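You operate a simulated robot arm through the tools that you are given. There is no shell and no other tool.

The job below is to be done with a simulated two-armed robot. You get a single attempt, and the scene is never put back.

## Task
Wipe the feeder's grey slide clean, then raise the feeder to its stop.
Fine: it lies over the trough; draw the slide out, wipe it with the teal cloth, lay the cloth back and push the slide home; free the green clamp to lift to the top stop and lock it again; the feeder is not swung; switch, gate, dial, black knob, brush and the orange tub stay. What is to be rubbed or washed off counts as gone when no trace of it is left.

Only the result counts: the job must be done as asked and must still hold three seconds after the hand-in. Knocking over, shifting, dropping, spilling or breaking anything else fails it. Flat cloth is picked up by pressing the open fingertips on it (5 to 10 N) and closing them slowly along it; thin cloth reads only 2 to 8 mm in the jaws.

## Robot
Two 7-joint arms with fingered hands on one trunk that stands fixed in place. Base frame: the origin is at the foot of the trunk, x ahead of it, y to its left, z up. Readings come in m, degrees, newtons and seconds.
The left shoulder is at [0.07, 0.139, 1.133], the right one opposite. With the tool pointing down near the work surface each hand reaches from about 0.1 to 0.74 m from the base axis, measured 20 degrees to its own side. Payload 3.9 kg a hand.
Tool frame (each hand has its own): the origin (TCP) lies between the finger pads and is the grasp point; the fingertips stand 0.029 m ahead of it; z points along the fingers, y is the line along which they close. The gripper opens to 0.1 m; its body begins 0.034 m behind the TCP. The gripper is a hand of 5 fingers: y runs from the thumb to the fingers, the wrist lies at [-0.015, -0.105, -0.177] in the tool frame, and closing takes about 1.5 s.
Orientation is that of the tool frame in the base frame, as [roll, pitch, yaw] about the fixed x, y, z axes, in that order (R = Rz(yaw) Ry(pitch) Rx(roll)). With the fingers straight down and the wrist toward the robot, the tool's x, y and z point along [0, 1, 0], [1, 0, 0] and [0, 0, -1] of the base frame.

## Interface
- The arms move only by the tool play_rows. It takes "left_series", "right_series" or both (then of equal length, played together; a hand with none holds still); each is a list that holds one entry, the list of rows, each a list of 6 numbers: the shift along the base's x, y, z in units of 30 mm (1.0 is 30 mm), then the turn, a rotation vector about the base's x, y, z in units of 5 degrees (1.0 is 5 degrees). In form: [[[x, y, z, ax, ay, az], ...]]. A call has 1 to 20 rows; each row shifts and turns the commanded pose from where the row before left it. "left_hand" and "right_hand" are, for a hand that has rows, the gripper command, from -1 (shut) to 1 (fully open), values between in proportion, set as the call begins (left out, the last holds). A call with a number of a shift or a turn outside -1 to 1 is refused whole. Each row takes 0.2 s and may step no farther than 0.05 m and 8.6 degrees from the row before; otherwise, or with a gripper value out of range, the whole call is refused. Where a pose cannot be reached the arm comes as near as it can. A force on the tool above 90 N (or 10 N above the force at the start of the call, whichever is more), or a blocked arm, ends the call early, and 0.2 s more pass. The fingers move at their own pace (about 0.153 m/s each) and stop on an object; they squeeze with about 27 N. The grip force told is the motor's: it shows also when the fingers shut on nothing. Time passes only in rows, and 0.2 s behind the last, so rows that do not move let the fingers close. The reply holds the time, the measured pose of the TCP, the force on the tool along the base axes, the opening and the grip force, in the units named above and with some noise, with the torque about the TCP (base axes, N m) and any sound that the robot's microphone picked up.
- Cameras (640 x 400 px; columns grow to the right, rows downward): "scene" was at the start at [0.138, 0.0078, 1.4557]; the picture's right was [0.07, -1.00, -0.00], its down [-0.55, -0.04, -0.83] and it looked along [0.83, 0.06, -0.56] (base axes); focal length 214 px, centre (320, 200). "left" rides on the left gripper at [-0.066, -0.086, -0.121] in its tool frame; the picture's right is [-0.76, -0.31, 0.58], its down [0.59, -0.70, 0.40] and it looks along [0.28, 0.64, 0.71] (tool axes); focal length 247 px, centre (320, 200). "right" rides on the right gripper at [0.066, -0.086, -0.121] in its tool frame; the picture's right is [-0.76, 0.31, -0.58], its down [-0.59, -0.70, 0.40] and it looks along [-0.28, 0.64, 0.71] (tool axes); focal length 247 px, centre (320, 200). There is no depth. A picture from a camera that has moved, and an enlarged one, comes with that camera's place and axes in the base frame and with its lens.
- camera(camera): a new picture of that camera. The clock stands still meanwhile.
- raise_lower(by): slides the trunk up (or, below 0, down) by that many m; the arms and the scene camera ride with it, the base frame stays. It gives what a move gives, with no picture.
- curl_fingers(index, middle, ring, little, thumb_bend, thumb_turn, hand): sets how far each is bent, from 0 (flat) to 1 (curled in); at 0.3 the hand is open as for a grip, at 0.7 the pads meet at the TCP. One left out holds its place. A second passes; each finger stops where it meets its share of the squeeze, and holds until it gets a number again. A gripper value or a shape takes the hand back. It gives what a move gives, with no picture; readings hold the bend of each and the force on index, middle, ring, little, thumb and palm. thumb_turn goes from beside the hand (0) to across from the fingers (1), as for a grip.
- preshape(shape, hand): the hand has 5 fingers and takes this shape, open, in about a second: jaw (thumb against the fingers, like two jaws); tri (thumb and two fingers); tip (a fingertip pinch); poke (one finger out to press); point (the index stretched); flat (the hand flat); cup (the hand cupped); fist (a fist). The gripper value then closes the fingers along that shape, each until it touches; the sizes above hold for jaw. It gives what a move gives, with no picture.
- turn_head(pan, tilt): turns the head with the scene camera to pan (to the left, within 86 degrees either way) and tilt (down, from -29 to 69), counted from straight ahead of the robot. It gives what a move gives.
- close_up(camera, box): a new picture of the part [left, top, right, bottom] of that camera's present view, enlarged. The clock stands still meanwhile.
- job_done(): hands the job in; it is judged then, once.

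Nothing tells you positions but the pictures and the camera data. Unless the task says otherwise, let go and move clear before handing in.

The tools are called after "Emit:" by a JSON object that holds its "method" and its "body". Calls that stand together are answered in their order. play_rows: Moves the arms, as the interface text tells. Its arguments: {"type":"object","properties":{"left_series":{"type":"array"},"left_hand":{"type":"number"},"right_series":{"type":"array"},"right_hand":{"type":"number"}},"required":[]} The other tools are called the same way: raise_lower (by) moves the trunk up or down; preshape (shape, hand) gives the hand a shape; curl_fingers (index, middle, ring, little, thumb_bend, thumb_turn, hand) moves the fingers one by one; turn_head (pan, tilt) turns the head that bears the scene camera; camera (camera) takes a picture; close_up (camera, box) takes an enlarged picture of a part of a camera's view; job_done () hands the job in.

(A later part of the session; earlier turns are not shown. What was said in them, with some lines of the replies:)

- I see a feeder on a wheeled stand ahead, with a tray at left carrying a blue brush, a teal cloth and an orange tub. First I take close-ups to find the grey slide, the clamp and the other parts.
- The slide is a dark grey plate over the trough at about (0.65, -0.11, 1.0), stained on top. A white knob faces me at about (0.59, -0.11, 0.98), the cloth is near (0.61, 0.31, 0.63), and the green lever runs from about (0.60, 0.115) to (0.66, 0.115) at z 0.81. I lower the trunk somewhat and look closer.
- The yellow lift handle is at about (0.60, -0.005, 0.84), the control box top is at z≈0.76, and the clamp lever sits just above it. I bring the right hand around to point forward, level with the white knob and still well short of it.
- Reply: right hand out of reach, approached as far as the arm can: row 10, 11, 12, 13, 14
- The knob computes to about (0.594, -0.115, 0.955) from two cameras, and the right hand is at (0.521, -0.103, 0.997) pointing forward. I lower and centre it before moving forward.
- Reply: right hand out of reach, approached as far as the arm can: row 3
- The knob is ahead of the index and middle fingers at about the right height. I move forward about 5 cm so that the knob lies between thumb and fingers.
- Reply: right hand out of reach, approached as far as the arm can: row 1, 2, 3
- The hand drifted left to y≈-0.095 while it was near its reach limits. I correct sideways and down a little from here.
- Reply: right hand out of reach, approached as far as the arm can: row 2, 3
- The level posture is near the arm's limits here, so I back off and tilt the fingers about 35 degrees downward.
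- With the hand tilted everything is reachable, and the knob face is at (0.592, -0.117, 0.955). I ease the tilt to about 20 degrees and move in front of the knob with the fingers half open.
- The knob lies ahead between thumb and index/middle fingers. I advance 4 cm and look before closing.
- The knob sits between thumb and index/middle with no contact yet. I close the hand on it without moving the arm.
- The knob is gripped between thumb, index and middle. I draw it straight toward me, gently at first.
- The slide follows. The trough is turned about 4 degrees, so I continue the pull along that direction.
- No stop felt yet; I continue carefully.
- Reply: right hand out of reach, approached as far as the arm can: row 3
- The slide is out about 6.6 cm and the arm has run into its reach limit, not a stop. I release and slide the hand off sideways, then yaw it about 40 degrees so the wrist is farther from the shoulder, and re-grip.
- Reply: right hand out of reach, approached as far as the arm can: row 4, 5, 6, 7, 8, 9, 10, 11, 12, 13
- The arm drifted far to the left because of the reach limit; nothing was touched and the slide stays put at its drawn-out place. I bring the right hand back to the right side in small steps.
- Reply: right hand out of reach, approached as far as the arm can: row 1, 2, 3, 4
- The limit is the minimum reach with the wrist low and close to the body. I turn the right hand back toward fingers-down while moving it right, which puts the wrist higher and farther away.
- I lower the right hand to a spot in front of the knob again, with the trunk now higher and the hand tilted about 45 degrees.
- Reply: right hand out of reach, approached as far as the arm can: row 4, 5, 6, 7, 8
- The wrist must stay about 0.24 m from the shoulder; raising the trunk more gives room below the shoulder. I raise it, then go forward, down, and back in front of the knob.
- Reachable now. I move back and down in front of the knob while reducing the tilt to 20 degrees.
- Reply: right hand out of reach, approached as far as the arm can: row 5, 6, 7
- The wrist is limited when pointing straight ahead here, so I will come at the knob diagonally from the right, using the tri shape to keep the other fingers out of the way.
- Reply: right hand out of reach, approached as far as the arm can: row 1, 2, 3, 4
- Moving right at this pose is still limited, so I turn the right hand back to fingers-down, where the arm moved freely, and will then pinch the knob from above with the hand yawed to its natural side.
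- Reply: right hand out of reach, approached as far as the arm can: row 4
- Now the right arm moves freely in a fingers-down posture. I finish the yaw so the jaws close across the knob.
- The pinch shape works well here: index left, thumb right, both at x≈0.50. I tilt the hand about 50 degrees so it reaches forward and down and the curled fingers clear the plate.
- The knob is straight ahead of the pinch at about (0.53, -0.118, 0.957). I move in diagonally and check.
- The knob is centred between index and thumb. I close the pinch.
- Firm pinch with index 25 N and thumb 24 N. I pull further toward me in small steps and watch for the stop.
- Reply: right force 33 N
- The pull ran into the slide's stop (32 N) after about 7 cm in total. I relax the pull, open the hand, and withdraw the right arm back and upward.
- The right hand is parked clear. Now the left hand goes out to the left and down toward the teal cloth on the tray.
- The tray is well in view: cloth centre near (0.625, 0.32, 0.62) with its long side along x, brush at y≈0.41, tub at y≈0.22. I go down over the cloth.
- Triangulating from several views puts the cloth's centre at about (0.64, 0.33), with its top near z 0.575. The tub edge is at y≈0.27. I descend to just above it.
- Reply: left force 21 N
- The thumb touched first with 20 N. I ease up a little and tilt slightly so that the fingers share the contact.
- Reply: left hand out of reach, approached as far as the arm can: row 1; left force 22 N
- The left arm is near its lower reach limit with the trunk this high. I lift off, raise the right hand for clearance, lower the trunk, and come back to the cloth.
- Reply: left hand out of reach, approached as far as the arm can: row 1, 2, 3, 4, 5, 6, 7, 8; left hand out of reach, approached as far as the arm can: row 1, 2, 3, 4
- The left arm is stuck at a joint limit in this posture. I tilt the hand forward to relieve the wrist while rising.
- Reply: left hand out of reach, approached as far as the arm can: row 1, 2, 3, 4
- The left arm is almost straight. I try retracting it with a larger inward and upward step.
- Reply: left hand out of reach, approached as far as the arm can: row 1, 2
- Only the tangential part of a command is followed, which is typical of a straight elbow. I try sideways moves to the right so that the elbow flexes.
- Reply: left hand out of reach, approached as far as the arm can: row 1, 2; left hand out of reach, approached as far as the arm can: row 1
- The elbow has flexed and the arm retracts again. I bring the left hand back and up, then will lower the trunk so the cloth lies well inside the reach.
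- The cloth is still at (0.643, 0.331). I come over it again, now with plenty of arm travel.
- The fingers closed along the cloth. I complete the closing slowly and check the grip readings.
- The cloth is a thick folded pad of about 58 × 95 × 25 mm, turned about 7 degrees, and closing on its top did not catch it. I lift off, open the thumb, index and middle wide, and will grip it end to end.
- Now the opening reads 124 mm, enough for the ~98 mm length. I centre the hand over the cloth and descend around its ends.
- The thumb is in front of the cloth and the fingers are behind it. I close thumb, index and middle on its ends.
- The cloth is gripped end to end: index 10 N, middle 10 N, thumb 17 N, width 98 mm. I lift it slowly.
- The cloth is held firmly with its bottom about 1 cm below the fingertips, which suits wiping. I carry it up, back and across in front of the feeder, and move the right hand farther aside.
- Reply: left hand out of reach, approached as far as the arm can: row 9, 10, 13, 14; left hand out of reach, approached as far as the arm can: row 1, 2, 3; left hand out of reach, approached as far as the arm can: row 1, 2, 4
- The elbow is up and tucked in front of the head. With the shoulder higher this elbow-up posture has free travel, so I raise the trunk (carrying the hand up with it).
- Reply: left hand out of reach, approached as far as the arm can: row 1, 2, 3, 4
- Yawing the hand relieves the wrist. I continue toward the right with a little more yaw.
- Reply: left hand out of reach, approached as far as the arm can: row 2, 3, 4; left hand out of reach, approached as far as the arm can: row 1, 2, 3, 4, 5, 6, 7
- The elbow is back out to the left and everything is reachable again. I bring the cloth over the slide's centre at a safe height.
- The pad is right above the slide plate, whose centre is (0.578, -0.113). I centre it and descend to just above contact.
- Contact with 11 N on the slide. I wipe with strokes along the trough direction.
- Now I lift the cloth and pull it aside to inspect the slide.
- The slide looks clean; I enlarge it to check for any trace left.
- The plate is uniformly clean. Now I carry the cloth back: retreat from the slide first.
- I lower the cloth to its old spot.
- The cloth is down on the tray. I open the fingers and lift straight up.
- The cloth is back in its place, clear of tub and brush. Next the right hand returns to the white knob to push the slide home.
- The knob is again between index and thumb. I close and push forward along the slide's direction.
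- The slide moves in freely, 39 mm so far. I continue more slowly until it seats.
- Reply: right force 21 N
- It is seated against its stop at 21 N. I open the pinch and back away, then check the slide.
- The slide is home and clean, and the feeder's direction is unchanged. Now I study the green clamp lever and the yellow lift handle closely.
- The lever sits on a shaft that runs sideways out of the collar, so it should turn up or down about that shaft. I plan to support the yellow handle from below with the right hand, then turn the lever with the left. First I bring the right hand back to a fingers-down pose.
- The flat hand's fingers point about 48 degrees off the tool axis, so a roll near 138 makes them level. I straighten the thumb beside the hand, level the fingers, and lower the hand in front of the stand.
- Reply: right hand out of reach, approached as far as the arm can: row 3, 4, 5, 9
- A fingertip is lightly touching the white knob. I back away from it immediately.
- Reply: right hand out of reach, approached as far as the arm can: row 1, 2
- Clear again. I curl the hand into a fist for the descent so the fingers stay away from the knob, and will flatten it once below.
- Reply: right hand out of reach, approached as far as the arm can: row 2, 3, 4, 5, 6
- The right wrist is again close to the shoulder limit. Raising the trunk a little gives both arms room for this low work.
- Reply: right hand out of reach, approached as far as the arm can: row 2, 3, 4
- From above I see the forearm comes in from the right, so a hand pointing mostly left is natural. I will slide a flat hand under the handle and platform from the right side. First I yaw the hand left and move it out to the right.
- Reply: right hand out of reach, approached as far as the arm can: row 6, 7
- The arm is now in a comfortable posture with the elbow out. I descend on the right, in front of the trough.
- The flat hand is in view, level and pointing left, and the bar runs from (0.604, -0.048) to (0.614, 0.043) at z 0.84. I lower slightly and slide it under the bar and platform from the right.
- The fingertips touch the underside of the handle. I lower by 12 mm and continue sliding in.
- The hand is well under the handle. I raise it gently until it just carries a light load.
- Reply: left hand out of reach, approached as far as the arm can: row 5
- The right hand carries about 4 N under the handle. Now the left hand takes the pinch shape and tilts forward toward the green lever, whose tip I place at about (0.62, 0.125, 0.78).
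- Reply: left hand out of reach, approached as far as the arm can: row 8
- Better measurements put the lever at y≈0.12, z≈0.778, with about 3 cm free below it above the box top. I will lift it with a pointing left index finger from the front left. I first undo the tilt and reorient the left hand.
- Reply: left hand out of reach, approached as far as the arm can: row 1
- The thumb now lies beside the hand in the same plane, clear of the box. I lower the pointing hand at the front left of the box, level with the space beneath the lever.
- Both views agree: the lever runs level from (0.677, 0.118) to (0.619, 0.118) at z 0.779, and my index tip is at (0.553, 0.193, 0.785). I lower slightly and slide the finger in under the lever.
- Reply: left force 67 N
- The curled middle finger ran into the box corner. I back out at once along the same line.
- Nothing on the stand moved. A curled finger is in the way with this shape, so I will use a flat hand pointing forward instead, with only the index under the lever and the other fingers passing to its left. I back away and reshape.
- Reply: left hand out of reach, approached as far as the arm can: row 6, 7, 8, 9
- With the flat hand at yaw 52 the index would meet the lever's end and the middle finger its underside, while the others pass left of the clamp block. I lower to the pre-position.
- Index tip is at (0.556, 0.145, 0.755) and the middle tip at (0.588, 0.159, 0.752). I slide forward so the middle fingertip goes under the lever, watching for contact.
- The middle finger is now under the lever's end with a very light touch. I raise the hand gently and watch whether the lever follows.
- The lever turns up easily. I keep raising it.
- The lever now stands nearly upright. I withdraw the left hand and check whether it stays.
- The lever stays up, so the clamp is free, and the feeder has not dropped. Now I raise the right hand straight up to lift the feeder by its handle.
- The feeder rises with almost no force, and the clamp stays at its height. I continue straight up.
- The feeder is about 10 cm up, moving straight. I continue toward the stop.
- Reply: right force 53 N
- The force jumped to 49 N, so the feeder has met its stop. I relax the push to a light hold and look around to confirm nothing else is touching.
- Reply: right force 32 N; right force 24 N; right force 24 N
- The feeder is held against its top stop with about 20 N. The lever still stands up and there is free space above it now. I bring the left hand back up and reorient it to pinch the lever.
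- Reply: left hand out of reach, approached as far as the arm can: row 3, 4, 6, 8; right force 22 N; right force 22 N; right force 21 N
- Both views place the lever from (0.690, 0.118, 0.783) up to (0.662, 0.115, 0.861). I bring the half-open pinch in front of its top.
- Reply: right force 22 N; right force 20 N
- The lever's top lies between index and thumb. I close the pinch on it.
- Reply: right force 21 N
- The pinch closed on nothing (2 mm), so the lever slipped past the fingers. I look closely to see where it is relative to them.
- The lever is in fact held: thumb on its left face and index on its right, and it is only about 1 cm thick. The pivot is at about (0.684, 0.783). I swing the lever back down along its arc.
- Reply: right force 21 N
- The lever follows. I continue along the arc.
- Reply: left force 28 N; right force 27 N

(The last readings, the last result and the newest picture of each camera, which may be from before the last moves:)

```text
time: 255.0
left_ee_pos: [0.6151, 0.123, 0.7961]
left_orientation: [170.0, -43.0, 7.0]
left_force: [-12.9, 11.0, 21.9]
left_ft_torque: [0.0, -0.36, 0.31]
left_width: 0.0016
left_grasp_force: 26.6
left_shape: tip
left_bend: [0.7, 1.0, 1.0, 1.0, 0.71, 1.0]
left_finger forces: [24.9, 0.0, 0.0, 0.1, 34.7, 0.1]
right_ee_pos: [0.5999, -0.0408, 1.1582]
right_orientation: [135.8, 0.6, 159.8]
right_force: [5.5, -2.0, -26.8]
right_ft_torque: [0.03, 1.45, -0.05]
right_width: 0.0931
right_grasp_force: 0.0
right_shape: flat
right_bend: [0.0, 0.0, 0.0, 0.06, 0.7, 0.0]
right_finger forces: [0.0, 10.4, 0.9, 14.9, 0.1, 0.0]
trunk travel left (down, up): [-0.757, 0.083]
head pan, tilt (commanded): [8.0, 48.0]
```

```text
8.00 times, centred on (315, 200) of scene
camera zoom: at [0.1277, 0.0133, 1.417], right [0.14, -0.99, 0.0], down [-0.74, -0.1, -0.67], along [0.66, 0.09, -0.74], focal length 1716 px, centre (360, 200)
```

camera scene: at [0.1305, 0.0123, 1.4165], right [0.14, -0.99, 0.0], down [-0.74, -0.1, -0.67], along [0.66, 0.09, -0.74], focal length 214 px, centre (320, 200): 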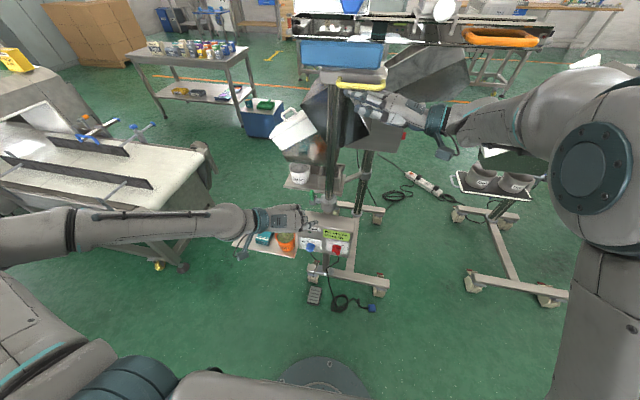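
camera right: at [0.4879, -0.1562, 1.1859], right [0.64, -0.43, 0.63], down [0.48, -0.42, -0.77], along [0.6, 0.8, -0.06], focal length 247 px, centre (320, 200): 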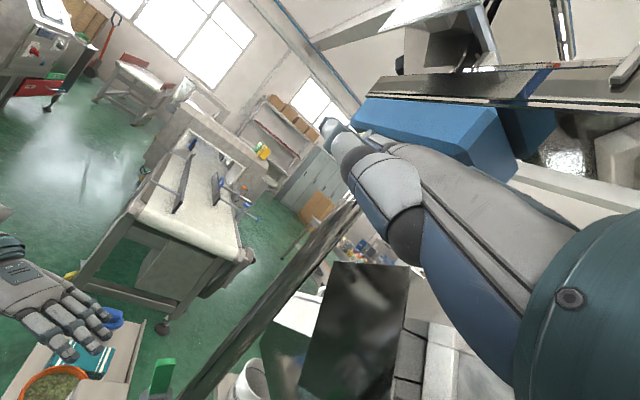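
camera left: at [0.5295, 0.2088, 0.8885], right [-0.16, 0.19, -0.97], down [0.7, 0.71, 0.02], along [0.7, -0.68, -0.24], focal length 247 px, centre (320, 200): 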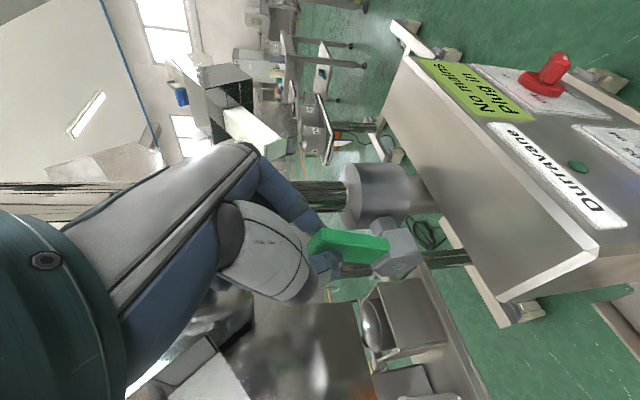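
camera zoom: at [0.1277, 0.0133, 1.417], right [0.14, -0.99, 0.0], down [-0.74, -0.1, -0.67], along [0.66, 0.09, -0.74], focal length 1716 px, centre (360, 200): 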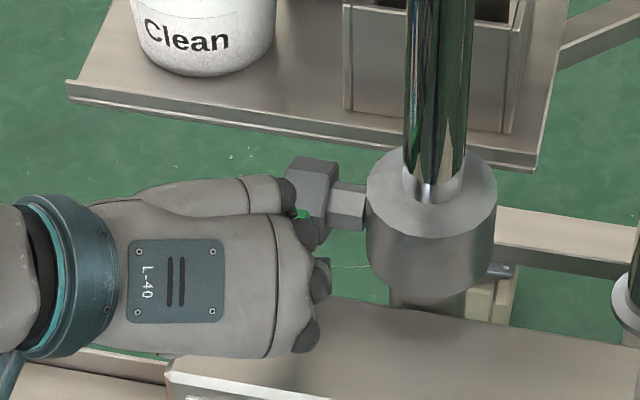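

The lever has reached its stop with 22 N, so the clamp should be locked. I open the pinch and draw the left hand back without lifting the lever.

Emit:
{"method": "play_rows", "body": {"left_series": [[[0, 0, 0.05, 0, 0, 0], [0, 0, 0.05, 0, 0, 0], [0, 0, 0, 0, 0, 0], [0, 0, 0, 0, 0, 0], [0, 0, 0, 0, 0, 0], [-0.3, 0, 0.3, 0, 0, 0], [-0.5, 0, 0.5, 0, 0, 0], [-0.6, 0, 0.6, 0, 0, 0], [-0.6, 0.1, 0.6, 0, 0, 0], [-0.6, 0.2, 0.5, 0, 0, 0]]], "left_hand": 0.2}}

Emit:
{"method": "close_up", "body": {"camera": "scene", "box": [280, 175, 350, 225]}}

Emit:
{"method": "close_up", "body": {"camera": "right", "box": [60, 260, 260, 400]}}

Emit:
{"method": "camera", "body": {"camera": "left"}}

```text
time: 257.2
left_ee_pos: [0.5377, 0.1331, 0.8711]
left_orientation: [170.2, -42.6, 6.8]
left_force: [0.3, 0.0, 0.1]
left_ft_torque: [0.02, 0.03, 0.02]
left_width: 0.0603
left_grasp_force: 0.0
left_shape: tip
left_bend: [0.45, 0.98, 0.99, 0.99, 0.3, 1.0]
left_finger forces: [0.0, 0.0, 0.1, 0.0, 0.0, 0.0]
right_ee_pos: [0.6002, -0.0399, 1.1561]
right_orientation: [135.8, 0.7, 159.8]
right_force: [-4.6, 0.1, -20.1]
right_ft_torque: [0.0, 0.52, 0.11]
right_width: 0.0933
right_grasp_force: 0.0
right_shape: flat
right_bend: [0.0, 0.0, 0.0, 0.06, 0.7, 0.0]
right_finger forces: [0.1, 8.0, 2.8, 12.9, 0.0, 0.0]
trunk travel left (down, up): [-0.757, 0.083]
head pan, tilt (commanded): [8.0, 48.0]
```

```text
8.00 times, centred on (315, 200) of scene
camera zoom: at [0.1302, 0.0127, 1.4165], right [0.14, -0.99, 0.0], down [-0.74, -0.1, -0.67], along [0.66, 0.09, -0.74], focal length 1716 px, centre (360, 200)
```

zoom: 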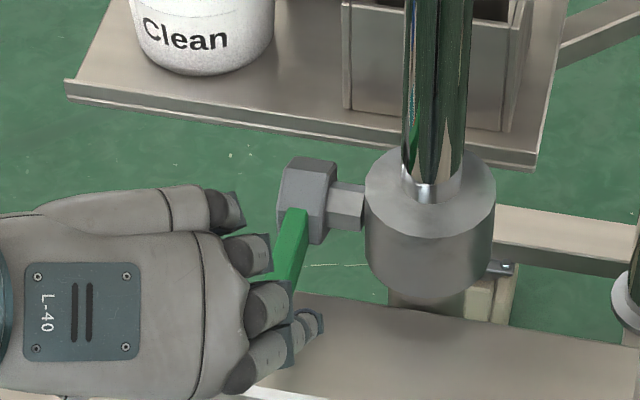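

```text
2.86 times, centred on (160, 330) of right
camera zoom: at [0.4885, -0.155, 1.1839], right [0.64, -0.43, 0.64], down [0.48, -0.42, -0.77], along [0.6, 0.8, -0.06], focal length 706 px, centre (777, -171)
```

zoom: 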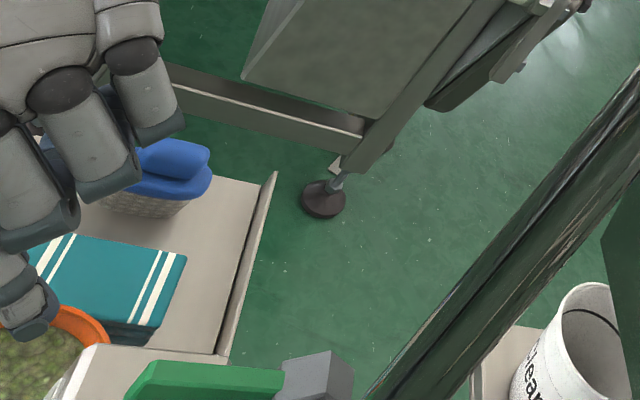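

```text
taken
camera left: at [0.4063, 0.221, 0.9048], right [-0.16, 0.19, -0.97], down [0.7, 0.71, 0.02], along [0.7, -0.68, -0.24], focal length 247 px, centre (320, 200)
```

left: 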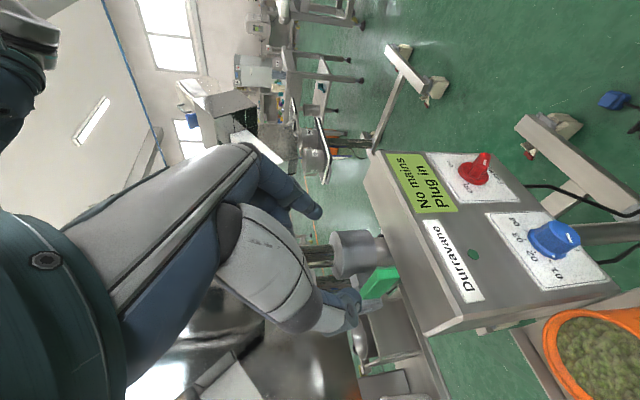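

Emit:
{"method": "play_rows", "body": {"left_series": [[[-0.6, 0.3, 0.4, 0, 0, 0], [-0.6, 0.4, 0.4, 0, 0, 0], [-0.4, 0.5, 0.3, 0, 0.5, 0], [-0.2, 0.6, 0.2, 0, 0.5, 0], [0, 0.6, 0, 0, 0.5, 0], [0, 0.6, 0, 0, 0.5, 0]]]}}

Emit:
{"method": "close_up", "body": {"camera": "scene", "box": [260, 180, 360, 250]}}

Emit:
{"method": "camera", "body": {"camera": "scene"}}

```text
time: 258.6
left_ee_pos: [0.4846, 0.2227, 0.9103]
left_orientation: [171.5, -32.8, 6.0]
left_force: [-0.5, -0.5, 0.1]
left_ft_torque: [0.01, -0.04, 0.02]
left_width: 0.0599
left_grasp_force: 0.1
left_shape: tip
left_bend: [0.45, 0.98, 0.99, 0.99, 0.3, 1.0]
left_finger forces: [0.1, 0.1, 0.0, 0.1, 0.0, 0.1]
right_ee_pos: [0.6009, -0.0404, 1.158]
right_orientation: [135.9, 0.5, 159.9]
right_force: [-3.2, 0.9, -20.7]
right_ft_torque: [-0.06, 0.59, 0.13]
right_width: 0.0933
right_grasp_force: 0.1
right_shape: flat
right_bend: [0.0, 0.0, 0.0, 0.06, 0.7, 0.0]
right_finger forces: [0.0, 8.2, 3.0, 13.0, 0.0, 0.0]
trunk travel left (down, up): [-0.757, 0.083]
head pan, tilt (commanded): [8.0, 48.0]
```

```text
5.71 times, centred on (310, 215) of scene
camera zoom: at [0.1304, 0.0126, 1.4165], right [0.14, -0.99, 0.0], down [-0.74, -0.1, -0.67], along [0.66, 0.09, -0.74], focal length 1226 px, centre (377, 114)
```

zoom: 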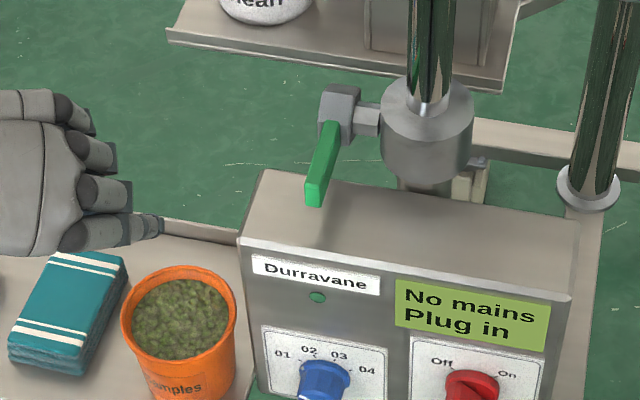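

```text
taken
camera scene: at [0.1304, 0.0126, 1.4165], right [0.14, -0.99, 0.0], down [-0.74, -0.1, -0.67], along [0.66, 0.09, -0.74], focal length 214 px, centre (320, 200)
```

scene: 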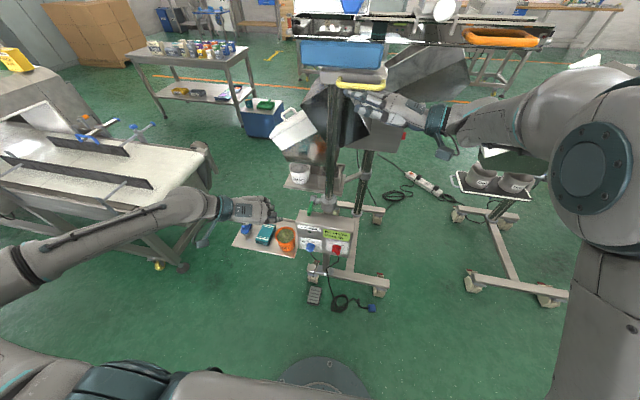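

The lever is exactly back at its original locked angle. Now I lower the right hand slowly and see whether the feeder holds by itself.

Emit:
{"method": "play_rows", "body": {"right_series": [[[0, 0, -0.15, 0, 0, 0], [0, 0, -0.15, 0, 0, 0], [0, 0, -0.15, 0, 0, 0], [0, 0, 0, 0, 0, 0]]]}}

Emit:
{"method": "close_up", "body": {"camera": "scene", "box": [280, 20, 480, 160]}}

Emit:
{"method": "camera", "body": {"camera": "right"}}

```text
time: 259.6
left_ee_pos: [0.4825, 0.2216, 0.9127]
left_orientation: [171.5, -32.8, 6.0]
left_force: [-0.4, -0.4, -0.1]
left_ft_torque: [0.02, 0.01, 0.01]
left_width: 0.06
left_grasp_force: 0.0
left_shape: tip
left_bend: [0.45, 0.98, 0.99, 0.99, 0.3, 1.0]
left_finger forces: [0.0, 0.0, 0.0, 0.1, 0.1, 0.0]
right_ee_pos: [0.6, -0.0391, 1.1462]
right_orientation: [135.6, 0.8, 159.8]
right_force: [0.5, -0.5, -0.4]
right_ft_torque: [0.0, -0.01, 0.0]
right_width: 0.0929
right_grasp_force: 0.0
right_shape: flat
right_bend: [0.0, 0.0, 0.0, 0.0, 0.7, 0.0]
right_finger forces: [0.0, 0.1, 0.1, 0.0, 0.1, 0.1]
trunk travel left (down, up): [-0.757, 0.083]
head pan, tilt (commanded): [8.0, 48.0]
```

```text
2.86 times, centred on (380, 90) of scene
camera zoom: at [0.1277, 0.0129, 1.4169], right [0.14, -0.99, 0.0], down [-0.74, -0.1, -0.67], along [0.66, 0.09, -0.74], focal length 613 px, centre (149, 514)
```

zoom: 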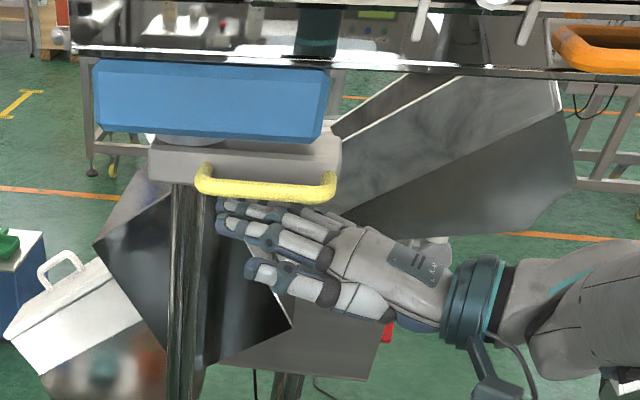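

```text
taken
camera right: at [0.4869, -0.1547, 1.1721], right [0.64, -0.43, 0.64], down [0.48, -0.42, -0.77], along [0.6, 0.8, -0.06], focal length 247 px, centre (320, 200)
```

right: 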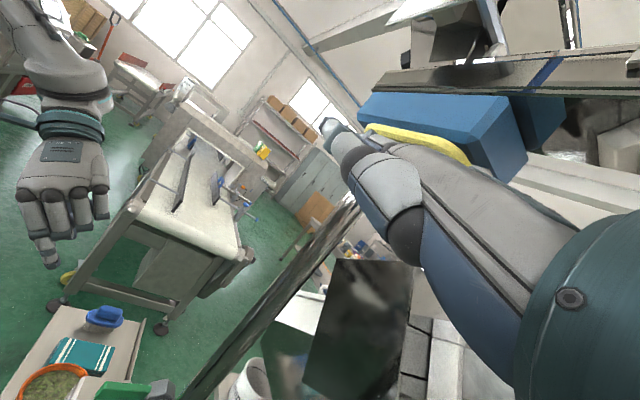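

The feeder stays up by itself with the hand unloaded. I withdraw the right hand down and out to the right.

Emit:
{"method": "play_rows", "body": {"right_series": [[[0, 0, -0.4, 0, 0, 0], [0, 0, -0.4, 0, 0, 0], [-0.2, -0.5, -0.1, 0, 0, 0], [-0.3, -0.6, 0, 0, 0, 0], [-0.4, -0.6, 0, 0, 0, 0], [-0.5, -0.6, 0, 0, 0, 0], [-0.5, -0.6, 0, 0, 0, 0], [-0.5, -0.6, 0, 0, 0, 0], [-0.5, -0.5, 0, 0, 0, 0]]]}}

Emit:
{"method": "turn_head", "body": {"pan": 4, "tilt": 33.8}}

Emit:
{"method": "camera", "body": {"camera": "scene"}}

Emit:
{"method": "camera", "body": {"camera": "right"}}

```text
time: 261.6
left_ee_pos: [0.4828, 0.2216, 0.911]
left_orientation: [171.6, -32.9, 6.0]
left_force: [-0.4, -0.7, 0.0]
left_ft_torque: [0.02, 0.0, -0.04]
left_width: 0.0599
left_grasp_force: 0.0
left_shape: tip
left_bend: [0.45, 0.98, 0.99, 0.99, 0.3, 1.0]
left_finger forces: [0.1, 0.0, 0.0, 0.1, 0.1, 0.1]
right_ee_pos: [0.5108, -0.1606, 1.1195]
right_orientation: [135.6, 0.8, 159.7]
right_force: [0.6, -0.5, -0.2]
right_ft_torque: [-0.03, -0.03, 0.0]
right_width: 0.0935
right_grasp_force: 0.0
right_shape: flat
right_bend: [0.0, 0.0, 0.0, 0.0, 0.7, 0.0]
right_finger forces: [0.1, 0.0, 0.0, 0.1, 0.0, 0.1]
trunk travel left (down, up): [-0.757, 0.083]
head pan, tilt (commanded): [8.0, 48.0]
```

```text
time: 262.4
left_ee_pos: [0.4821, 0.2223, 0.9116]
left_orientation: [171.6, -32.9, 6.0]
left_force: [1.3, 0.2, -0.4]
left_ft_torque: [0.01, -0.06, -0.02]
left_width: 0.06
left_grasp_force: 0.1
left_shape: tip
left_bend: [0.45, 0.98, 0.99, 0.99, 0.3, 1.0]
left_finger forces: [0.0, 0.0, 0.0, 0.1, 0.0, 0.1]
right_ee_pos: [0.5113, -0.1606, 1.1187]
right_orientation: [135.7, 0.7, 159.8]
right_force: [0.0, 0.4, -0.8]
right_ft_torque: [-0.02, -0.01, -0.01]
right_width: 0.0933
right_grasp_force: 0.0
right_shape: flat
right_bend: [0.0, 0.0, 0.0, 0.0, 0.7, 0.0]
right_finger forces: [0.0, 0.0, 0.1, 0.1, 0.0, 0.1]
trunk travel left (down, up): [-0.757, 0.083]
head pan, tilt (commanded): [4.0, 33.8]
```

```text
taken
camera scene: at [0.1381, 0.0081, 1.4376], right [0.07, -1.0, 0.0], down [-0.56, -0.04, -0.83], along [0.83, 0.06, -0.56], focal length 214 px, centre (320, 200)
```

scene: 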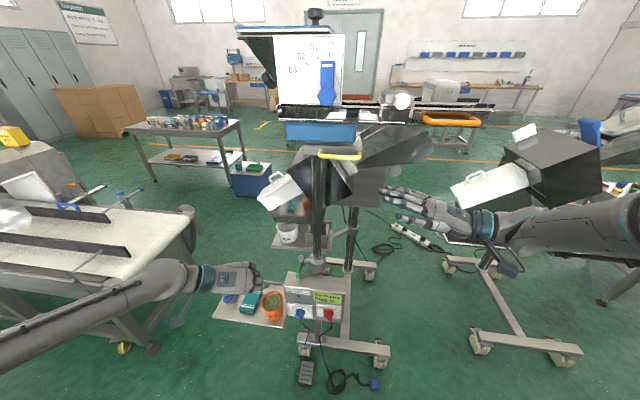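

```text
taken
camera right: at [0.3994, -0.2746, 1.145], right [0.64, -0.43, 0.64], down [0.48, -0.42, -0.77], along [0.6, 0.8, -0.06], focal length 247 px, centre (320, 200)
```

right: 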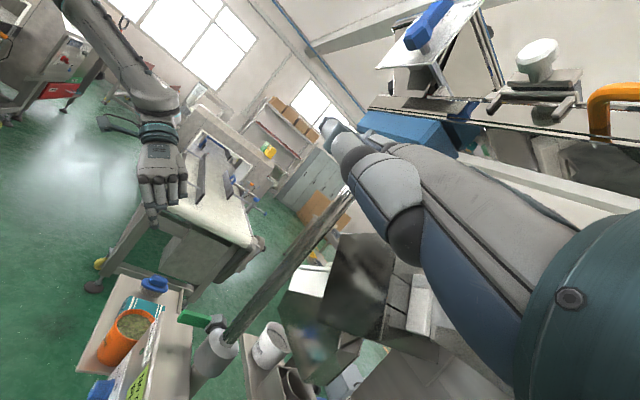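

Emit:
{"method": "close_up", "body": {"camera": "scene", "box": [240, 0, 520, 180]}}

Emit:
{"method": "close_up", "body": {"camera": "scene", "box": [200, 230, 400, 350]}}

Emit:
{"method": "close_up", "body": {"camera": "scene", "box": [370, 80, 470, 140]}}

```text
2.22 times, centred on (380, 90) of scene
camera zoom: at [0.1381, 0.0081, 1.4376], right [0.07, -1.0, 0.0], down [-0.56, -0.04, -0.83], along [0.83, 0.06, -0.56], focal length 477 px, centre (187, 444)
```

zoom: 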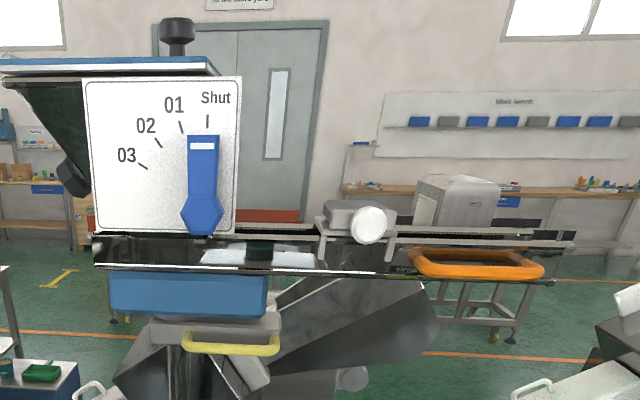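

```text
3.20 times, centred on (300, 290) of scene
camera zoom: at [0.1381, 0.0081, 1.4376], right [0.07, -1.0, 0.0], down [-0.56, -0.04, -0.83], along [0.83, 0.06, -0.56], focal length 686 px, centre (384, -88)
```

zoom: 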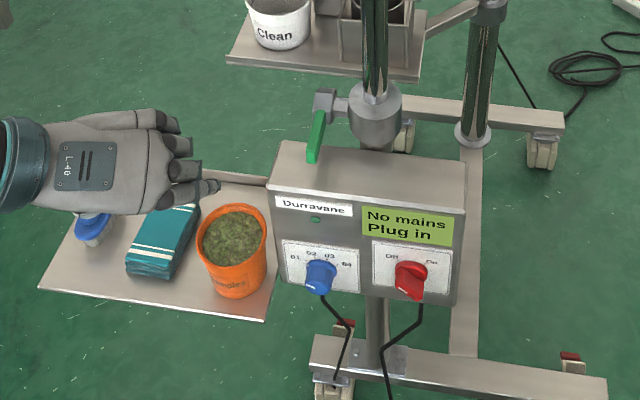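

```text
6.40 times, centred on (420, 110) of scene
camera zoom: at [0.1381, 0.0081, 1.4376], right [0.07, -1.0, 0.0], down [-0.56, -0.04, -0.83], along [0.83, 0.06, -0.56], focal length 1373 px, centre (-320, 776)
```

zoom: 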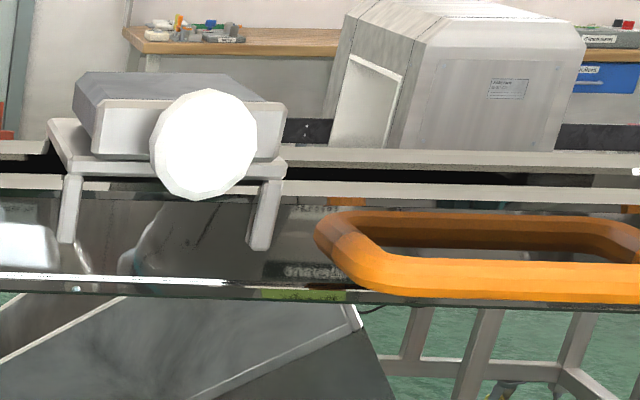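

The feeder is up and the clamp locked; stand, dial, switch, tub, brush and cloth look unchanged. I check carefully whether the trough kept its direction, since it must not be swung.

Emit:
{"method": "close_up", "body": {"camera": "scene", "box": [270, 90, 350, 140]}}

Emit:
{"method": "close_up", "body": {"camera": "scene", "box": [430, 90, 510, 140]}}

Emit:
{"method": "close_up", "body": {"camera": "right", "box": [340, 20, 640, 210]}}

```text
8.00 times, centred on (310, 115) of scene
camera zoom: at [0.1381, 0.0081, 1.4376], right [0.07, -1.0, 0.0], down [-0.56, -0.04, -0.83], along [0.83, 0.06, -0.56], focal length 1716 px, centre (400, 880)
```

zoom: 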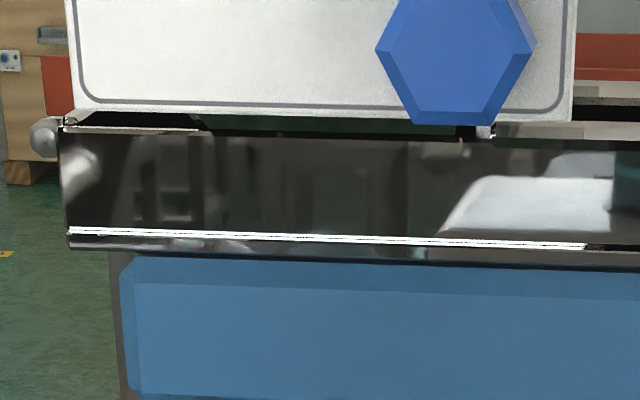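

```text
8.00 times, centred on (470, 115) of scene
camera zoom: at [0.1381, 0.0081, 1.4376], right [0.07, -1.0, 0.0], down [-0.56, -0.04, -0.83], along [0.83, 0.06, -0.56], focal length 1716 px, centre (-880, 880)
```

zoom: 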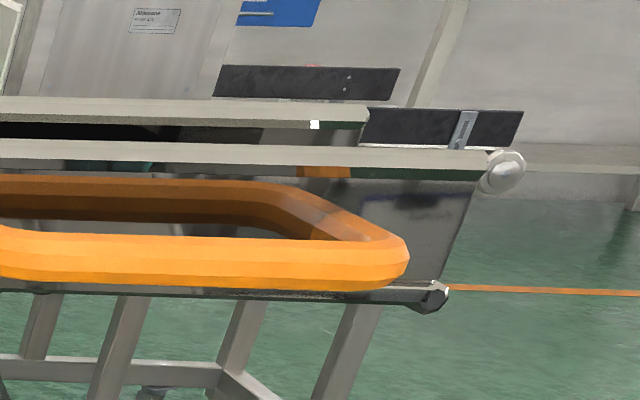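

```text
2.11 times, centred on (490, 115) of right
camera zoom: at [0.3994, -0.2746, 1.145], right [0.64, -0.43, 0.64], down [0.48, -0.42, -0.77], along [0.6, 0.8, -0.06], focal length 520 px, centre (-38, 379)
```

zoom: 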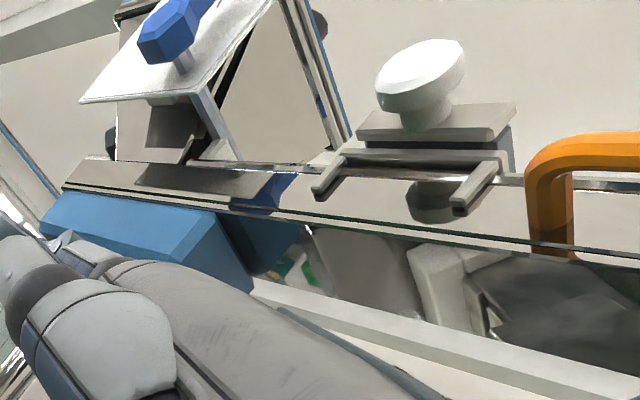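

Careful edge measurements give the trough direction as 3.0 to 3.7 degrees, the same as at the start, so it was not swung. I move both hands clear and compare pictures over time for any sagging.

Emit:
{"method": "play_rows", "body": {"left_series": [[[-0.2, 0.4, 0.2, 0, 0, 0], [-0.2, 0.4, 0.2, 0, 0, 0], [-0.1, 0.4, 0.2, 0, 0, 0], [0, 0.4, 0.2, 0, 0, 0], [0, 0, 0, 0, 0, 0], [0, 0, 0, 0, 0, 0]]], "right_series": [[[-0.2, -0.5, 0, 0, 0, 0], [-0.2, -0.5, 0, 0, 0, 0], [-0.1, -0.5, 0, 0, 0, 0], [0, -0.5, 0, 0, 0, 0], [0, -0.4, 0, 0, 0, 0], [0, 0, 0, 0, 0, 0]]]}}

Emit:
{"method": "camera", "body": {"camera": "scene"}}

Emit:
{"method": "close_up", "body": {"camera": "scene", "box": [240, 0, 520, 180]}}

Emit:
{"method": "close_up", "body": {"camera": "scene", "box": [200, 230, 400, 350]}}

Emit:
{"method": "close_up", "body": {"camera": "right", "box": [60, 20, 640, 400]}}

```text
time: 263.8
left_ee_pos: [0.4683, 0.2691, 0.9352]
left_orientation: [171.6, -32.9, 6.0]
left_force: [-0.6, -0.5, -0.8]
left_ft_torque: [0.03, 0.0, -0.02]
left_width: 0.06
left_grasp_force: 0.0
left_shape: tip
left_bend: [0.45, 0.98, 0.99, 0.99, 0.3, 1.0]
left_finger forces: [0.0, 0.0, 0.1, 0.0, 0.0, 0.0]
right_ee_pos: [0.4965, -0.2314, 1.1187]
right_orientation: [135.7, 0.7, 159.8]
right_force: [0.4, 0.5, 0.0]
right_ft_torque: [-0.02, -0.03, -0.01]
right_width: 0.0931
right_grasp_force: 0.0
right_shape: flat
right_bend: [0.0, 0.0, 0.0, 0.0, 0.7, 0.0]
right_finger forces: [0.0, 0.0, 0.1, 0.1, 0.0, 0.0]
trunk travel left (down, up): [-0.757, 0.083]
head pan, tilt (commanded): [4.0, 33.8]
```

```text
taken
camera scene: at [0.1379, 0.0085, 1.4377], right [0.07, -1.0, 0.0], down [-0.55, -0.04, -0.83], along [0.83, 0.06, -0.56], focal length 214 px, centre (320, 200)
```

scene: 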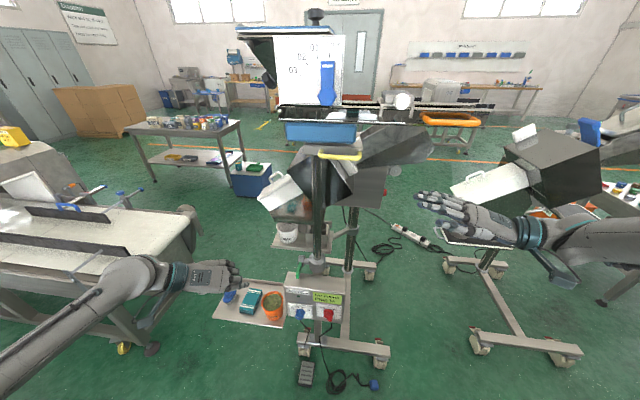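

```text
2.22 times, centred on (380, 90) of scene
camera zoom: at [0.1379, 0.0085, 1.4377], right [0.07, -1.0, 0.0], down [-0.55, -0.04, -0.83], along [0.83, 0.06, -0.56], focal length 477 px, centre (187, 444)
```

zoom: 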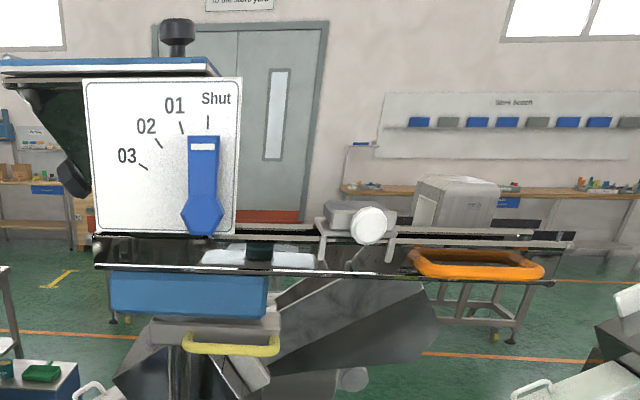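

```text
3.20 times, centred on (300, 290) of scene
camera zoom: at [0.1379, 0.0085, 1.4377], right [0.07, -1.0, 0.0], down [-0.55, -0.04, -0.83], along [0.83, 0.06, -0.56], focal length 686 px, centre (384, -88)
```

zoom: 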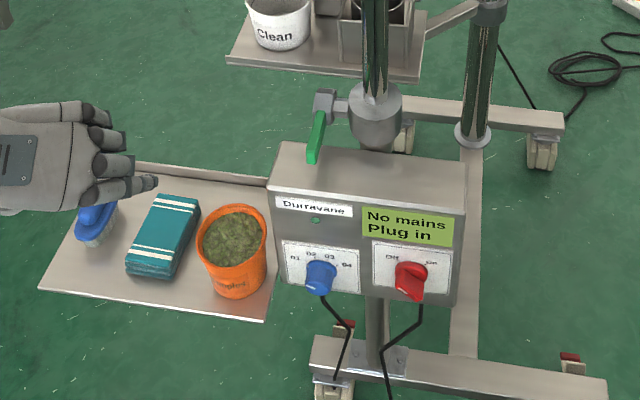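

```text
1.05 times, centred on (350, 210) of right (not enlarged: the box is as wide or as high as the picture)
camera zoom: at [0.3844, -0.3462, 1.1454], right [0.64, -0.43, 0.64], down [0.48, -0.42, -0.77], along [0.6, 0.8, -0.06], focal length 260 px, centre (288, 190)
```

zoom: 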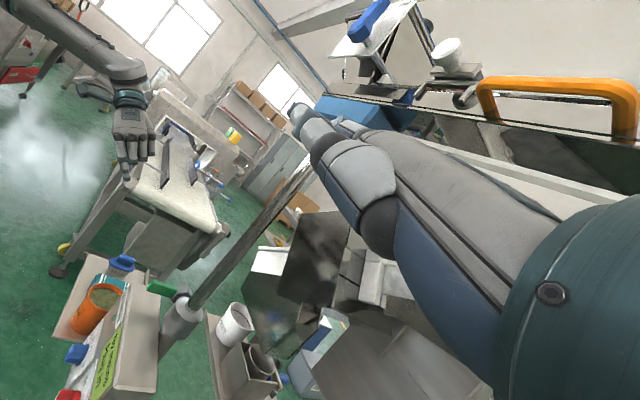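

Nothing has sagged or shifted: the feeder is at its top stop with the clamp locked, the slide is clean and home, and the cloth is back on the tray. Gate, dial, switch, black knob, brush and tub look unchanged, and both hands are clear, so I hand the job in.

Emit:
{"method": "job_done", "body": {}}

```text
The job is handed in.
```

The job is handed in. The slide is wiped clean and pushed home, and the feeder is up at its top stop with the clamp locked.

- **Slide:** I drew it out about 7 cm to its stop and wiped it with the teal cloth. Enlarged pictures from two cameras showed no trace of the stain. I pushed it back until it seated at about 21 N.
- **Cloth:** It is back on the tray in its original spot.
- **Feeder:** I turned the green clamp up to free it and lifted the feeder about 41 cm to the stop. I held it there at about 20 N while turning the lever back to its original angle. It held by itself after I let go, and pictures before and after showed no sag.
- **Swing:** The trough direction measures about 3 to 4 degrees, the same as at the start within measuring error.

I had two unplanned contacts while positioning:

- **Control box:** My left hand pressed on the control box corner with about 65 N. Pictures before and after show the stand did not move.
- **White knob:** One finger lightly touched the slide's white knob. The slide stayed home.

The gate, dial, switch, black knob, brush and orange tub look unchanged in the last pictures, and both hands are clear.
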